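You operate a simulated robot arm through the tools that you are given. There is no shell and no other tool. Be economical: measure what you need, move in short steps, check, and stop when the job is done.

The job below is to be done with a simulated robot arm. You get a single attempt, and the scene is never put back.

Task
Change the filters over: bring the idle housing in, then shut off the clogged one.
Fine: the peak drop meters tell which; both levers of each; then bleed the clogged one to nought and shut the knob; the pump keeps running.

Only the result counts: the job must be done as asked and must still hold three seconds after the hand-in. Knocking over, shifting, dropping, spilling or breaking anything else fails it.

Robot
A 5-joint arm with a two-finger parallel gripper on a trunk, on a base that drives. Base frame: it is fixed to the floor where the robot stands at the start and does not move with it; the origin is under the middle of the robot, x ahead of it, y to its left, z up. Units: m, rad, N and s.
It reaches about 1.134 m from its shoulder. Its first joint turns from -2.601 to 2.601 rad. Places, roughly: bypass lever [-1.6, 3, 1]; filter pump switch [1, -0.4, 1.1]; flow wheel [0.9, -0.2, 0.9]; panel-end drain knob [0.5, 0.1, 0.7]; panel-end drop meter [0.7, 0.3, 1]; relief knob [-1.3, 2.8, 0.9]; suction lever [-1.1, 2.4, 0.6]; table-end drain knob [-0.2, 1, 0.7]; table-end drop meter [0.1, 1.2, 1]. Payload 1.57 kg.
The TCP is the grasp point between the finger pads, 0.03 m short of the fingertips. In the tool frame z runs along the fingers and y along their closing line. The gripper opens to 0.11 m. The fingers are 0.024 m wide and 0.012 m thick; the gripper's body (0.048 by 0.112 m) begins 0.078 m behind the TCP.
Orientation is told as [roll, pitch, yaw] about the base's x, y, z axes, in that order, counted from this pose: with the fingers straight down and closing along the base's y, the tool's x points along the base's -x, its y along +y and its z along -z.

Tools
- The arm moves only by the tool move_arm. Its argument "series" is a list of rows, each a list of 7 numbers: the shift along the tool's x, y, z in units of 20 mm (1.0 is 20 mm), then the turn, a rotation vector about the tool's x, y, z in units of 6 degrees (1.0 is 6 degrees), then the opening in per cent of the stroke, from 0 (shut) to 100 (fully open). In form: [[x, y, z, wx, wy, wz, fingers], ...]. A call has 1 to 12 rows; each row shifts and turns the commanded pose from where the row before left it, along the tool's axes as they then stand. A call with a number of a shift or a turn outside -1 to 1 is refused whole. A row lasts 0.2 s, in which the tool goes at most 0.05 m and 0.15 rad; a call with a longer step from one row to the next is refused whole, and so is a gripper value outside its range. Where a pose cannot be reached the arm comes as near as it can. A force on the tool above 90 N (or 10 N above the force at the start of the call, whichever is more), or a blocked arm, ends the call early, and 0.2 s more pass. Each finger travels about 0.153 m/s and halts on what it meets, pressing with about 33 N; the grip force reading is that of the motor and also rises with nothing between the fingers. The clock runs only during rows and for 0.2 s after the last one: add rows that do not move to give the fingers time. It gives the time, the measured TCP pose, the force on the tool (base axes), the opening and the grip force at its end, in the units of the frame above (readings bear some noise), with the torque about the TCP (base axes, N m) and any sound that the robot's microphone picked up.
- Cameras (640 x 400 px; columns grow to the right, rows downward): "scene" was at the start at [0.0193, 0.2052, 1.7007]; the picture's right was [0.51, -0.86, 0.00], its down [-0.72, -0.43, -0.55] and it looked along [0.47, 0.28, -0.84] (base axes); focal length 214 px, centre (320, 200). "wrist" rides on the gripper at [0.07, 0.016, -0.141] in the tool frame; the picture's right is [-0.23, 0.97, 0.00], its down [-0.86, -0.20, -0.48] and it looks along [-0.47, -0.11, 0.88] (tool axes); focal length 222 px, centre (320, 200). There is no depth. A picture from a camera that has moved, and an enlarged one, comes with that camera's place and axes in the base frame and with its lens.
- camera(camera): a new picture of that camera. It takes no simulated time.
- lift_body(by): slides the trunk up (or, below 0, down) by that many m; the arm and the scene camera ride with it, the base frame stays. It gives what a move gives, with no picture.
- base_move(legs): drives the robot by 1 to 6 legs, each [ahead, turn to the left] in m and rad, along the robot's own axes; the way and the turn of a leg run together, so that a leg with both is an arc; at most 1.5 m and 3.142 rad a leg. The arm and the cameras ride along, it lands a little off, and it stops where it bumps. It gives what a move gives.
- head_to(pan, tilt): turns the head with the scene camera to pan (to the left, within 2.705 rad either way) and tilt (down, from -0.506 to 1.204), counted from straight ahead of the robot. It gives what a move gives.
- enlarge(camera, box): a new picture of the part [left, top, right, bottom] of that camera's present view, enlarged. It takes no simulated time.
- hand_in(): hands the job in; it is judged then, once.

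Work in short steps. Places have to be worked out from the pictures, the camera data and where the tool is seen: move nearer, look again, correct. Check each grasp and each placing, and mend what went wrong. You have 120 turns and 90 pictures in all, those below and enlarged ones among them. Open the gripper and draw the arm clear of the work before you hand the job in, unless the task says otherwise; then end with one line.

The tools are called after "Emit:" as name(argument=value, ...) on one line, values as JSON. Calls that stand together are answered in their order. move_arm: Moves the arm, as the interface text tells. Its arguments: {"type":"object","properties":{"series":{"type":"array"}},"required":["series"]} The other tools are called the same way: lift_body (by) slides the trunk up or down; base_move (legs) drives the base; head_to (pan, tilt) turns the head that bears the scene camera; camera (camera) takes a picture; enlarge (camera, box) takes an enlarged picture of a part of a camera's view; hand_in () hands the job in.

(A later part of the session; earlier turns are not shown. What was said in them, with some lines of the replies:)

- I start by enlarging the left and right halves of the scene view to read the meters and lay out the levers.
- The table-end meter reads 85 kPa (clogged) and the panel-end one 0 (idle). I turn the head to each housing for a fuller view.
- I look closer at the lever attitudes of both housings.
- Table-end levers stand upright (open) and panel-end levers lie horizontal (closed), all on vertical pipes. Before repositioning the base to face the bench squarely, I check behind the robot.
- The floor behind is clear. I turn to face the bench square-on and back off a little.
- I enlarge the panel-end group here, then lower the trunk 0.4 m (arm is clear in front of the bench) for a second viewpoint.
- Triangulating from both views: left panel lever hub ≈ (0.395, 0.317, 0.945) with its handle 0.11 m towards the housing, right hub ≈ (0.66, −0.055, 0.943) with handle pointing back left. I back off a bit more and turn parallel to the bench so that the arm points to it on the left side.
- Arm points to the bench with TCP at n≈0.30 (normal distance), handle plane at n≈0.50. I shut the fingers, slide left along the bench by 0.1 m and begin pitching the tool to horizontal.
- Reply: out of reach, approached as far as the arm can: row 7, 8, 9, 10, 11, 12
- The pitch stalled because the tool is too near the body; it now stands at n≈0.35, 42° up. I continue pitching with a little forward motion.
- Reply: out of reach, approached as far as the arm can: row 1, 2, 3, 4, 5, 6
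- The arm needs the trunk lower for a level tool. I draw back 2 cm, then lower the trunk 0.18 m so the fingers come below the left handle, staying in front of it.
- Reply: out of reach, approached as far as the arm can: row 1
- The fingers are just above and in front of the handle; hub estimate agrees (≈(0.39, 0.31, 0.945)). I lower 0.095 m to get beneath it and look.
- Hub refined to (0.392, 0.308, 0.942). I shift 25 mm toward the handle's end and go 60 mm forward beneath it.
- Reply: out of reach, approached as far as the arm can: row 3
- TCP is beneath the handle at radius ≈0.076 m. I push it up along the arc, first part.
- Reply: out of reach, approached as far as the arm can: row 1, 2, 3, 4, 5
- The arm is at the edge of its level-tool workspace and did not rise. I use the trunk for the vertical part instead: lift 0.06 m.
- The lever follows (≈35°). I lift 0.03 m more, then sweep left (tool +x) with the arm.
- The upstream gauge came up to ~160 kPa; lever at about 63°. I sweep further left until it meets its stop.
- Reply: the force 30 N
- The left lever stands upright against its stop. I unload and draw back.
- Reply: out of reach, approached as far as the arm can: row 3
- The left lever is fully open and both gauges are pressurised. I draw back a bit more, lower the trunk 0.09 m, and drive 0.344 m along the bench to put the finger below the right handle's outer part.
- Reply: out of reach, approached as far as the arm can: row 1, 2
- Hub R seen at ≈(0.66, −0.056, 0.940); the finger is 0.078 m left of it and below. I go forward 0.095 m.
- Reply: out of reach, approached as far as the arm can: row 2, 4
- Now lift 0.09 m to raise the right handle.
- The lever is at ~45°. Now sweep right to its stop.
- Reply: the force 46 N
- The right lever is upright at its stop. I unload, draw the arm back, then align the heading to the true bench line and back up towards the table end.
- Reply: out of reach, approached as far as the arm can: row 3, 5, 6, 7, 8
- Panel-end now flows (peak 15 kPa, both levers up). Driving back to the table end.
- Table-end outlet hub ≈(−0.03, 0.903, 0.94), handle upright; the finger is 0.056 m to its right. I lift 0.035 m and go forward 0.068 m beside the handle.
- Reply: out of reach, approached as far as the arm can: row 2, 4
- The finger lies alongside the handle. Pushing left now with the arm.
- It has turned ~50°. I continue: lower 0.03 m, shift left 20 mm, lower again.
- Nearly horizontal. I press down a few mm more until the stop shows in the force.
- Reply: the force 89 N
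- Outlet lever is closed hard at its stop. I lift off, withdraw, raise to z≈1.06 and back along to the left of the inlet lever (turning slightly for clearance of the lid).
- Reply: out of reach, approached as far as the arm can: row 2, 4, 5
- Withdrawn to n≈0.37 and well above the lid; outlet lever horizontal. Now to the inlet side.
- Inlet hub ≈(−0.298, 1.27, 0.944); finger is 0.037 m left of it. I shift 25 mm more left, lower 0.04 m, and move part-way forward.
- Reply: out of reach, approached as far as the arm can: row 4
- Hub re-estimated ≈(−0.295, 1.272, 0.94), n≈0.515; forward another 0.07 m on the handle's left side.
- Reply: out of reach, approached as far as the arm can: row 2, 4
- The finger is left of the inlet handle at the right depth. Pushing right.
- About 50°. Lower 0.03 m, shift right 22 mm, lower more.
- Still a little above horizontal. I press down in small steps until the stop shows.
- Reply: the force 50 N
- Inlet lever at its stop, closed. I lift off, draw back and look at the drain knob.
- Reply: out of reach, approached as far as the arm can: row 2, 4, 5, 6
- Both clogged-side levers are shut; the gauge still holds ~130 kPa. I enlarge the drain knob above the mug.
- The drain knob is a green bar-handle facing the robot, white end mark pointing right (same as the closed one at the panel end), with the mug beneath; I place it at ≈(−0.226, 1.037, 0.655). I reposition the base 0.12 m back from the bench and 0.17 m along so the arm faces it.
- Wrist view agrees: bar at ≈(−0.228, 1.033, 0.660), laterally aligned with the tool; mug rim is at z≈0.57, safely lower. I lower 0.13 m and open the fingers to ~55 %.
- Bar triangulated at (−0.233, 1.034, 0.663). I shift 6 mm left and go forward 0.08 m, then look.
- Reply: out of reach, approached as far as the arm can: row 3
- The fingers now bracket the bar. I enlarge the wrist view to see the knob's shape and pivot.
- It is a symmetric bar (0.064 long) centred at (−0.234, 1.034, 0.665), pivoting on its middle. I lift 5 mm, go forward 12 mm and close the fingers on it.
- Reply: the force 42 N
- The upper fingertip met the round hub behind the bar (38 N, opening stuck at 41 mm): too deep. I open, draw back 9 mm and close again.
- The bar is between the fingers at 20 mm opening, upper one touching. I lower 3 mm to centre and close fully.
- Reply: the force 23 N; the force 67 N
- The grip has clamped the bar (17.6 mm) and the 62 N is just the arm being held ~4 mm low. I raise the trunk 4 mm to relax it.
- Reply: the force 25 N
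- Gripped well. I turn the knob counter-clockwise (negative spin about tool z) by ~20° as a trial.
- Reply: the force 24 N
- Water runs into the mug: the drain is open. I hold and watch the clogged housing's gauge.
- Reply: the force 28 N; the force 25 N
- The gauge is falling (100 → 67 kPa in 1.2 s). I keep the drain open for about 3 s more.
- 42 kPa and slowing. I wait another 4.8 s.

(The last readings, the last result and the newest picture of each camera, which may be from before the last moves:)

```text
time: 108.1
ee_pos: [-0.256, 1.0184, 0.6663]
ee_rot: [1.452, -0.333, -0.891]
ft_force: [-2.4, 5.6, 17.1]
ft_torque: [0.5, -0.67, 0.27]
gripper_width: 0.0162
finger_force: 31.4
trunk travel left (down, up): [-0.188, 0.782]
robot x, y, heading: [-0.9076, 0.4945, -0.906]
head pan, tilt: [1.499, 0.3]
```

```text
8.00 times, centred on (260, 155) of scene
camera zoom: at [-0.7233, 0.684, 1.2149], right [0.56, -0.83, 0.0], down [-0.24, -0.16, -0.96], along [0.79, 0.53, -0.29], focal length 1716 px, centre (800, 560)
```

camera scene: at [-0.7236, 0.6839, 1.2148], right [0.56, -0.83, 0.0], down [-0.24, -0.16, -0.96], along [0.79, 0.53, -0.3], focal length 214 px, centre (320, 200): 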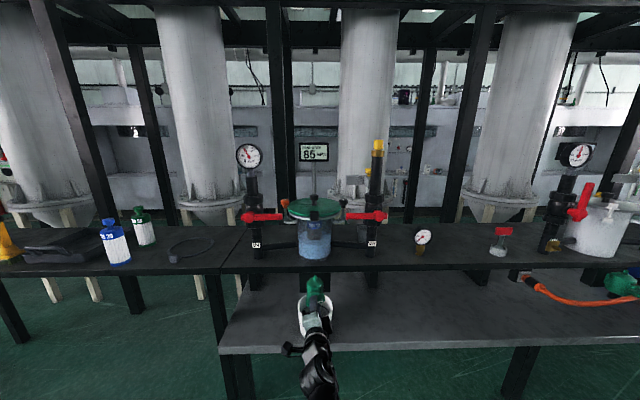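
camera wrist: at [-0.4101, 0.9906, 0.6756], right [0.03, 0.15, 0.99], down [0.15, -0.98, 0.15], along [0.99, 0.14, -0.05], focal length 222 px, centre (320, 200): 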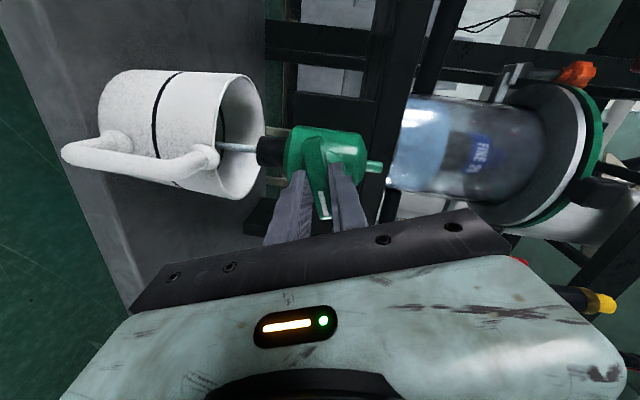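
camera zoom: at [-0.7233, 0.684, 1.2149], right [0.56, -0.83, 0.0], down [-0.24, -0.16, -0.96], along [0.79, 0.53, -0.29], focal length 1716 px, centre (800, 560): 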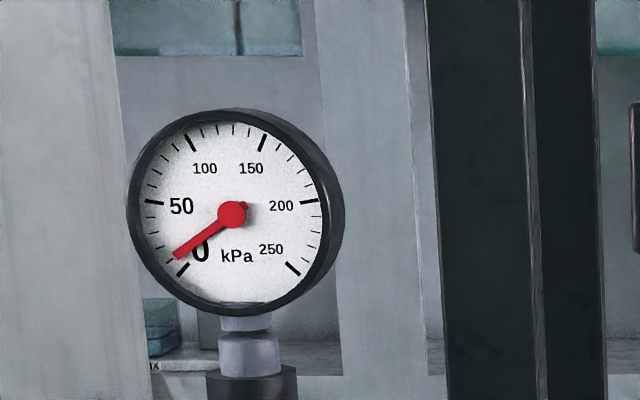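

About 10 kPa. Another ~10 s should bring it to nought; I also check the mug.

Emit:
move_arm(series=[[0, 0, 0, 0, 0, 0, 0], [0, 0, 0, 0, 0, 0, 0], [0, 0, 0, 0, 0, 0, 0], [0, 0, 0, 0, 0, 0, 0], [0, 0, 0, 0, 0, 0, 0], [0, 0, 0, 0, 0, 0, 0], [0, 0, 0, 0, 0, 0, 0], [0, 0, 0, 0, 0, 0, 0], [0, 0, 0, 0, 0, 0, 0], [0, 0, 0, 0, 0, 0, 0], [0, 0, 0, 0, 0, 0, 0], [0, 0, 0, 0, 0, 0, 0]])

Emit:
move_arm(series=[[0, 0, 0, 0, 0, 0, 0], [0, 0, 0, 0, 0, 0, 0], [0, 0, 0, 0, 0, 0, 0], [0, 0, 0, 0, 0, 0, 0], [0, 0, 0, 0, 0, 0, 0], [0, 0, 0, 0, 0, 0, 0], [0, 0, 0, 0, 0, 0, 0], [0, 0, 0, 0, 0, 0, 0], [0, 0, 0, 0, 0, 0, 0], [0, 0, 0, 0, 0, 0, 0], [0, 0, 0, 0, 0, 0, 0], [0, 0, 0, 0, 0, 0, 0]])

Emit:
camera(camera="wrist")

Emit:
enlarge(camera="scene", box=[220, 130, 300, 180])

```text
time: 110.7
ee_pos: [-0.2536, 1.0187, 0.6666]
ee_rot: [1.452, -0.333, -0.892]
ft_force: [-0.9, 5.1, 16.0]
ft_torque: [0.49, -0.64, 0.34]
gripper_width: 0.0162
finger_force: 31.3
trunk travel left (down, up): [-0.188, 0.782]
robot x, y, heading: [-0.9058, 0.4963, -0.91]
head pan, tilt: [1.499, 0.3]
```

```text
time: 113.3
ee_pos: [-0.2538, 1.0186, 0.6673]
ee_rot: [1.453, -0.333, -0.893]
ft_force: [-1.6, 4.1, 16.5]
ft_torque: [0.52, -0.66, 0.28]
gripper_width: 0.0162
finger_force: 30.8
trunk travel left (down, up): [-0.188, 0.782]
robot x, y, heading: [-0.909, 0.4915, -0.906]
head pan, tilt: [1.499, 0.3]
```

```text
25 pictures are left
camera wrist: at [-0.4101, 0.9905, 0.6756], right [0.03, 0.15, 0.99], down [0.15, -0.98, 0.15], along [0.99, 0.14, -0.05], focal length 222 px, centre (320, 200)
```

wrist: 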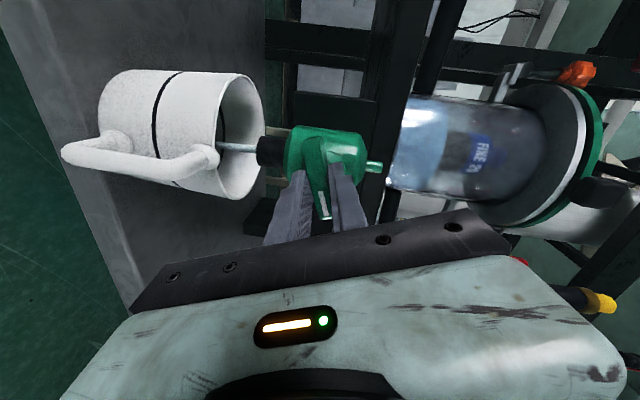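

```text
8.00 times, centred on (260, 155) of scene
camera zoom: at [-0.7233, 0.684, 1.2149], right [0.56, -0.83, 0.0], down [-0.24, -0.16, -0.96], along [0.79, 0.53, -0.29], focal length 1716 px, centre (800, 560)
```

zoom: 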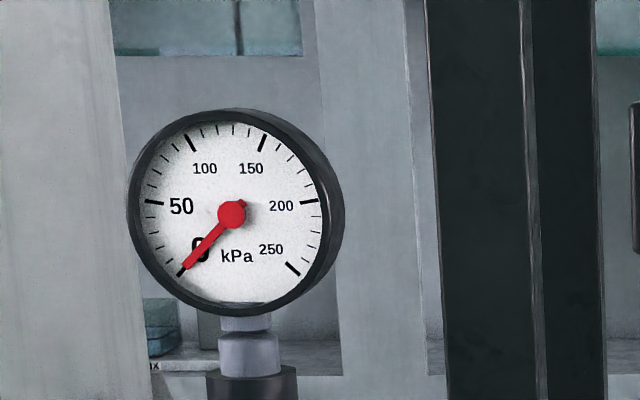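

Practically at the 0 mark; a few more seconds to be sure.

Emit:
move_arm(series=[[0, 0, 0, 0, 0, 0, 0], [0, 0, 0, 0, 0, 0, 0], [0, 0, 0, 0, 0, 0, 0], [0, 0, 0, 0, 0, 0, 0], [0, 0, 0, 0, 0, 0, 0], [0, 0, 0, 0, 0, 0, 0], [0, 0, 0, 0, 0, 0, 0], [0, 0, 0, 0, 0, 0, 0], [0, 0, 0, 0, 0, 0, 0], [0, 0, 0, 0, 0, 0, 0], [0, 0, 0, 0, 0, 0, 0], [0, 0, 0, 0, 0, 0, 0]])

Emit:
move_arm(series=[[0, 0, 0, 0, 0, 0, 0], [0, 0, 0, 0, 0, 0, 0], [0, 0, 0, 0, 0, 0, 0], [0, 0, 0, 0, 0, 0, 0], [0, 0, 0, 0, 0, 0, 0], [0, 0, 0, 0, 0, 0, 0], [0, 0, 0, 0, 0, 0, 0], [0, 0, 0, 0, 0, 0, 0], [0, 0, 0, 0, 0, 0, 0], [0, 0, 0, 0, 0, 0, 0], [0, 0, 0, 0, 0, 0, 0], [0, 0, 0, 0, 0, 0, 0]])

Emit:
enlarge(camera="scene", box=[220, 130, 300, 180])

Emit:
enlarge(camera="wrist", box=[60, 60, 380, 240])

```text
time: 115.9
ee_pos: [-0.2549, 1.0186, 0.6671]
ee_rot: [1.452, -0.334, -0.892]
ft_force: [-3.2, 3.9, 15.8]
ft_torque: [0.52, -0.69, 0.25]
gripper_width: 0.016
finger_force: 31.7
trunk travel left (down, up): [-0.188, 0.782]
robot x, y, heading: [-0.907, 0.4926, -0.907]
head pan, tilt: [1.499, 0.3]
```

```text
time: 118.5
ee_pos: [-0.2543, 1.0188, 0.668]
ee_rot: [1.452, -0.334, -0.891]
ft_force: [-2.7, 4.3, 16.6]
ft_torque: [0.52, -0.68, 0.26]
gripper_width: 0.0164
finger_force: 31.3
trunk travel left (down, up): [-0.188, 0.782]
robot x, y, heading: [-0.9106, 0.4909, -0.907]
head pan, tilt: [1.499, 0.3]
```

```text
8.00 times, centred on (260, 155) of scene
camera zoom: at [-0.7234, 0.6839, 1.2149], right [0.56, -0.83, 0.0], down [-0.24, -0.16, -0.96], along [0.79, 0.53, -0.29], focal length 1716 px, centre (800, 560)
```

zoom: 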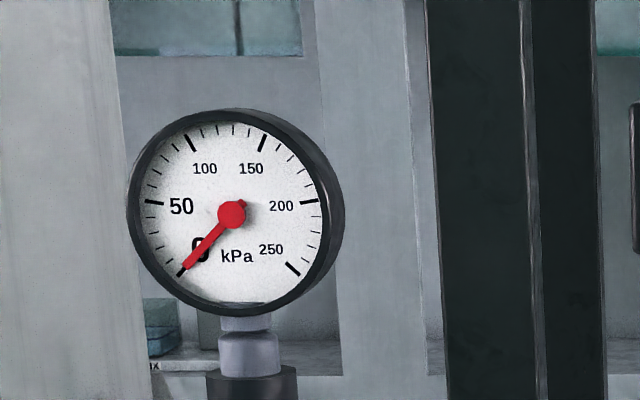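

```text
2.00 times, centred on (220, 150) of wrist
camera zoom: at [-0.4101, 0.9905, 0.6756], right [0.03, 0.15, 0.99], down [0.15, -0.98, 0.15], along [0.99, 0.14, -0.05], focal length 444 px, centre (520, 300)
```

zoom: 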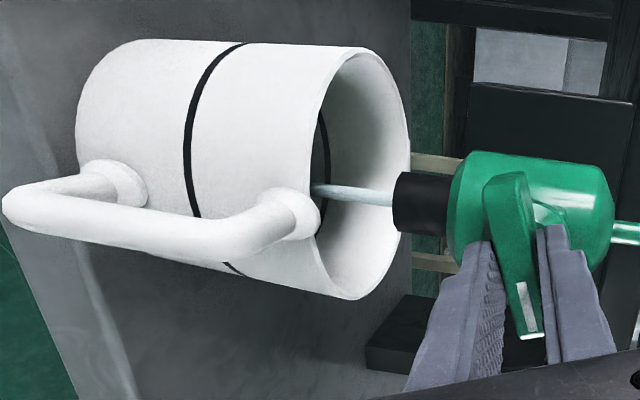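

The needle rests at 0 and no longer moves. I turn the knob back clockwise by the same angle plus a touch to feel the stop.

Emit:
move_arm(series=[[0, 0, 0, 0, 0, 0.8, 0], [0, 0, 0, 0, 0, 0.8, 0], [0, 0, 0, 0, 0, 0.8, 0], [0, 0, 0, 0, 0, 0.8, 0], [0, 0, 0, 0, 0, 0.3, 0], [0, 0, 0, 0, 0, 0.3, 0]])

Emit:
enlarge(camera="wrist", box=[100, 60, 420, 240])

```text
time: 119.9
ee_pos: [-0.2553, 1.0191, 0.6679]
ee_rot: [1.46, 0.06, -0.937]
ft_force: [-0.9, 4.4, 19.0]
ft_torque: [-0.21, -1.3, 0.54]
gripper_width: 0.0179
finger_force: 32.5
trunk travel left (down, up): [-0.188, 0.782]
robot x, y, heading: [-0.909, 0.4885, -0.904]
head pan, tilt: [1.499, 0.3]
```

```text
2.00 times, centred on (260, 150) of wrist
camera zoom: at [-0.4063, 0.9903, 0.7038], right [0.26, -0.17, 0.95], down [0.1, -0.98, -0.2], along [0.96, 0.14, -0.23], focal length 444 px, centre (440, 300)
```

zoom: 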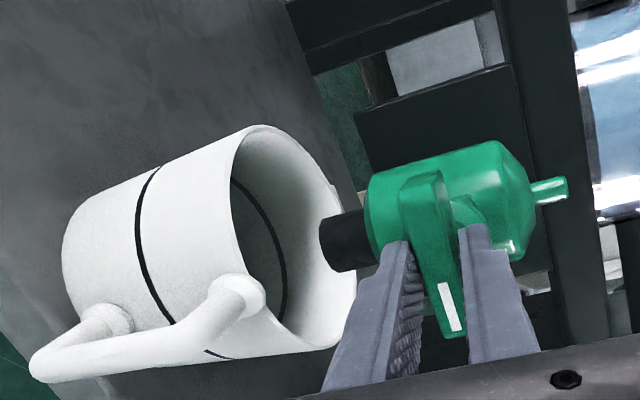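

The stream has stopped and the knob is against its stop. I open the fingers and draw straight back.

Emit:
move_arm(series=[[0, 0, 0, 0, 0, 0, 40], [0, 0, 0, 0, 0, 0, 55], [0, 0, 0, 0, 0, 0, 55], [0, 0, -1, 0, 0, 0, 55], [0, 0, -1, 0, 0, 0, 55], [0, 0, -1, 0, 0, 0, 55], [0, 0, -1, 0, 0, 0, 55], [0, 0, -1, 0, 0, 0, 55]])

Emit:
enlarge(camera="wrist", box=[140, 60, 460, 240])

Emit:
enlarge(camera="scene", box=[220, 130, 420, 255])

```text
time: 121.7
ee_pos: [-0.3228, 0.9676, 0.666]
ee_rot: [1.459, 0.059, -0.939]
ft_force: [-0.5, 0.8, -0.3]
ft_torque: [0.0, -0.04, -0.03]
gripper_width: 0.0606
finger_force: 0.0
out of reach, approached as far as the arm can: row 5, 7, 8
trunk travel left (down, up): [-0.188, 0.782]
robot x, y, heading: [-0.9133, 0.4917, -0.907]
head pan, tilt: [1.499, 0.3]
```

```text
2.00 times, centred on (300, 150) of wrist
camera zoom: at [-0.4744, 0.9399, 0.7027], right [0.26, -0.17, 0.95], down [0.1, -0.98, -0.2], along [0.96, 0.14, -0.23], focal length 444 px, centre (360, 300)
```

zoom: 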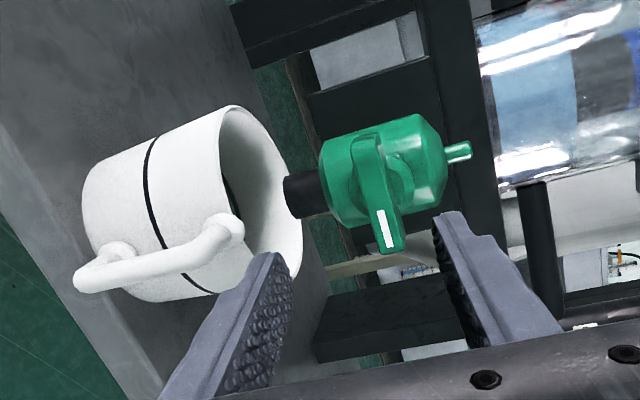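

```text
3.20 times, centred on (320, 192) of scene
camera zoom: at [-0.722, 0.6846, 1.2145], right [0.56, -0.83, 0.0], down [-0.25, -0.16, -0.96], along [0.79, 0.53, -0.3], focal length 686 px, centre (320, 224)
```

zoom: 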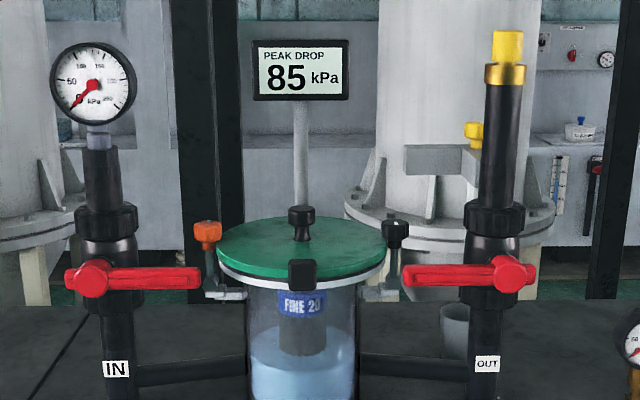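

Both clogged-side levers are shut, the gauge reads 0, the knob sits at its first position and the mug is unmoved. I raise the arm clear, and check the panel end and gauge once more.

Emit:
lift_body(by=0.35)

Emit:
base_move(legs=[[0, -0.5], [0.25, 0]])

Emit:
head_to(pan=1.5, tilt=0.4)

Emit:
camera(camera="scene")

```text
time: 125.2
ee_pos: [-0.3238, 0.9684, 1.0163]
ee_rot: [1.459, 0.061, -0.94]
ft_force: [0.3, -0.7, 0.1]
ft_torque: [-0.01, -0.02, 0.02]
gripper_width: 0.0603
finger_force: 0.0
trunk travel left (down, up): [-0.538, 0.432]
robot x, y, heading: [-0.9091, 0.49, -0.903]
head pan, tilt: [1.499, 0.3]
```

```text
time: 128.4
ee_pos: [-0.1256, 0.3768, 1.0164]
ee_rot: [1.459, 0.062, -1.447]
ft_force: [0.0, 1.1, 0.4]
ft_torque: [0.0, -0.01, -0.04]
gripper_width: 0.0606
finger_force: 0.1
trunk travel left (down, up): [-0.538, 0.432]
robot x, y, heading: [-0.8749, 0.2437, -1.406]
head pan, tilt: [1.499, 0.3]
```

```text
time: 129.1
ee_pos: [-0.1254, 0.377, 1.0154]
ee_rot: [1.459, 0.061, -1.445]
ft_force: [0.4, 0.7, 0.1]
ft_torque: [0.04, 0.0, 0.02]
gripper_width: 0.0605
finger_force: 0.0
trunk travel left (down, up): [-0.538, 0.432]
robot x, y, heading: [-0.8727, 0.2412, -1.41]
head pan, tilt: [1.499, 0.4]
```

```text
18 pictures are left
camera scene: at [-0.6196, 0.3249, 1.5553], right [0.09, -1.0, 0.0], down [-0.39, -0.04, -0.92], along [0.92, 0.09, -0.39], focal length 214 px, centre (320, 200)
```

scene: 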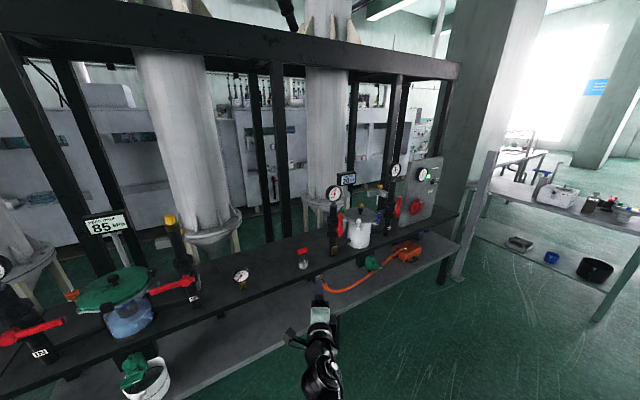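

Emit:
enlarge(camera="scene", box=[310, 140, 450, 280])

Emit:
enlarge(camera="scene", box=[0, 200, 240, 400])

```text
2.86 times, centred on (380, 210) of scene
camera zoom: at [-0.6196, 0.3249, 1.5553], right [0.09, -1.0, 0.0], down [-0.39, -0.04, -0.92], along [0.92, 0.09, -0.39], focal length 613 px, centre (149, 171)
```

zoom: 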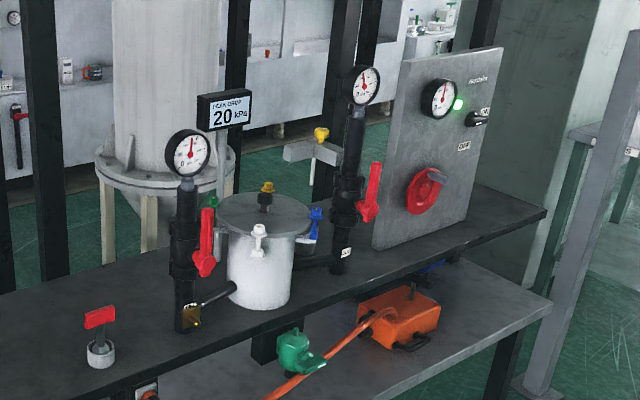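

```text
2.00 times, centred on (120, 300) of scene
camera zoom: at [-0.6196, 0.3249, 1.5553], right [0.09, -1.0, 0.0], down [-0.39, -0.04, -0.92], along [0.92, 0.09, -0.39], focal length 429 px, centre (720, 0)
```

zoom: 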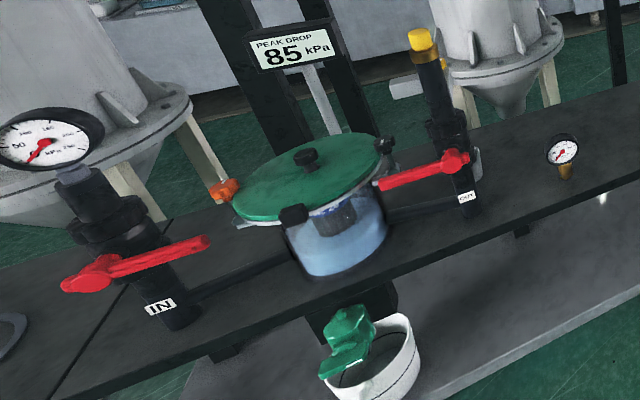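

Everything holds: the panel-end levers are up and flowing with the pump light green, the table-end levers are shut, its gauge is at 0 and its drain knob is closed. The arm is clear, so I hand in.

Emit:
hand_in()

```text
The job is handed in.
```

The changeover is done and handed in: the idle panel-end filter is in service, and the clogged table-end one (85 kPa peak drop) is shut off, bled to 0 with its drain knob closed, and the pump is still running.
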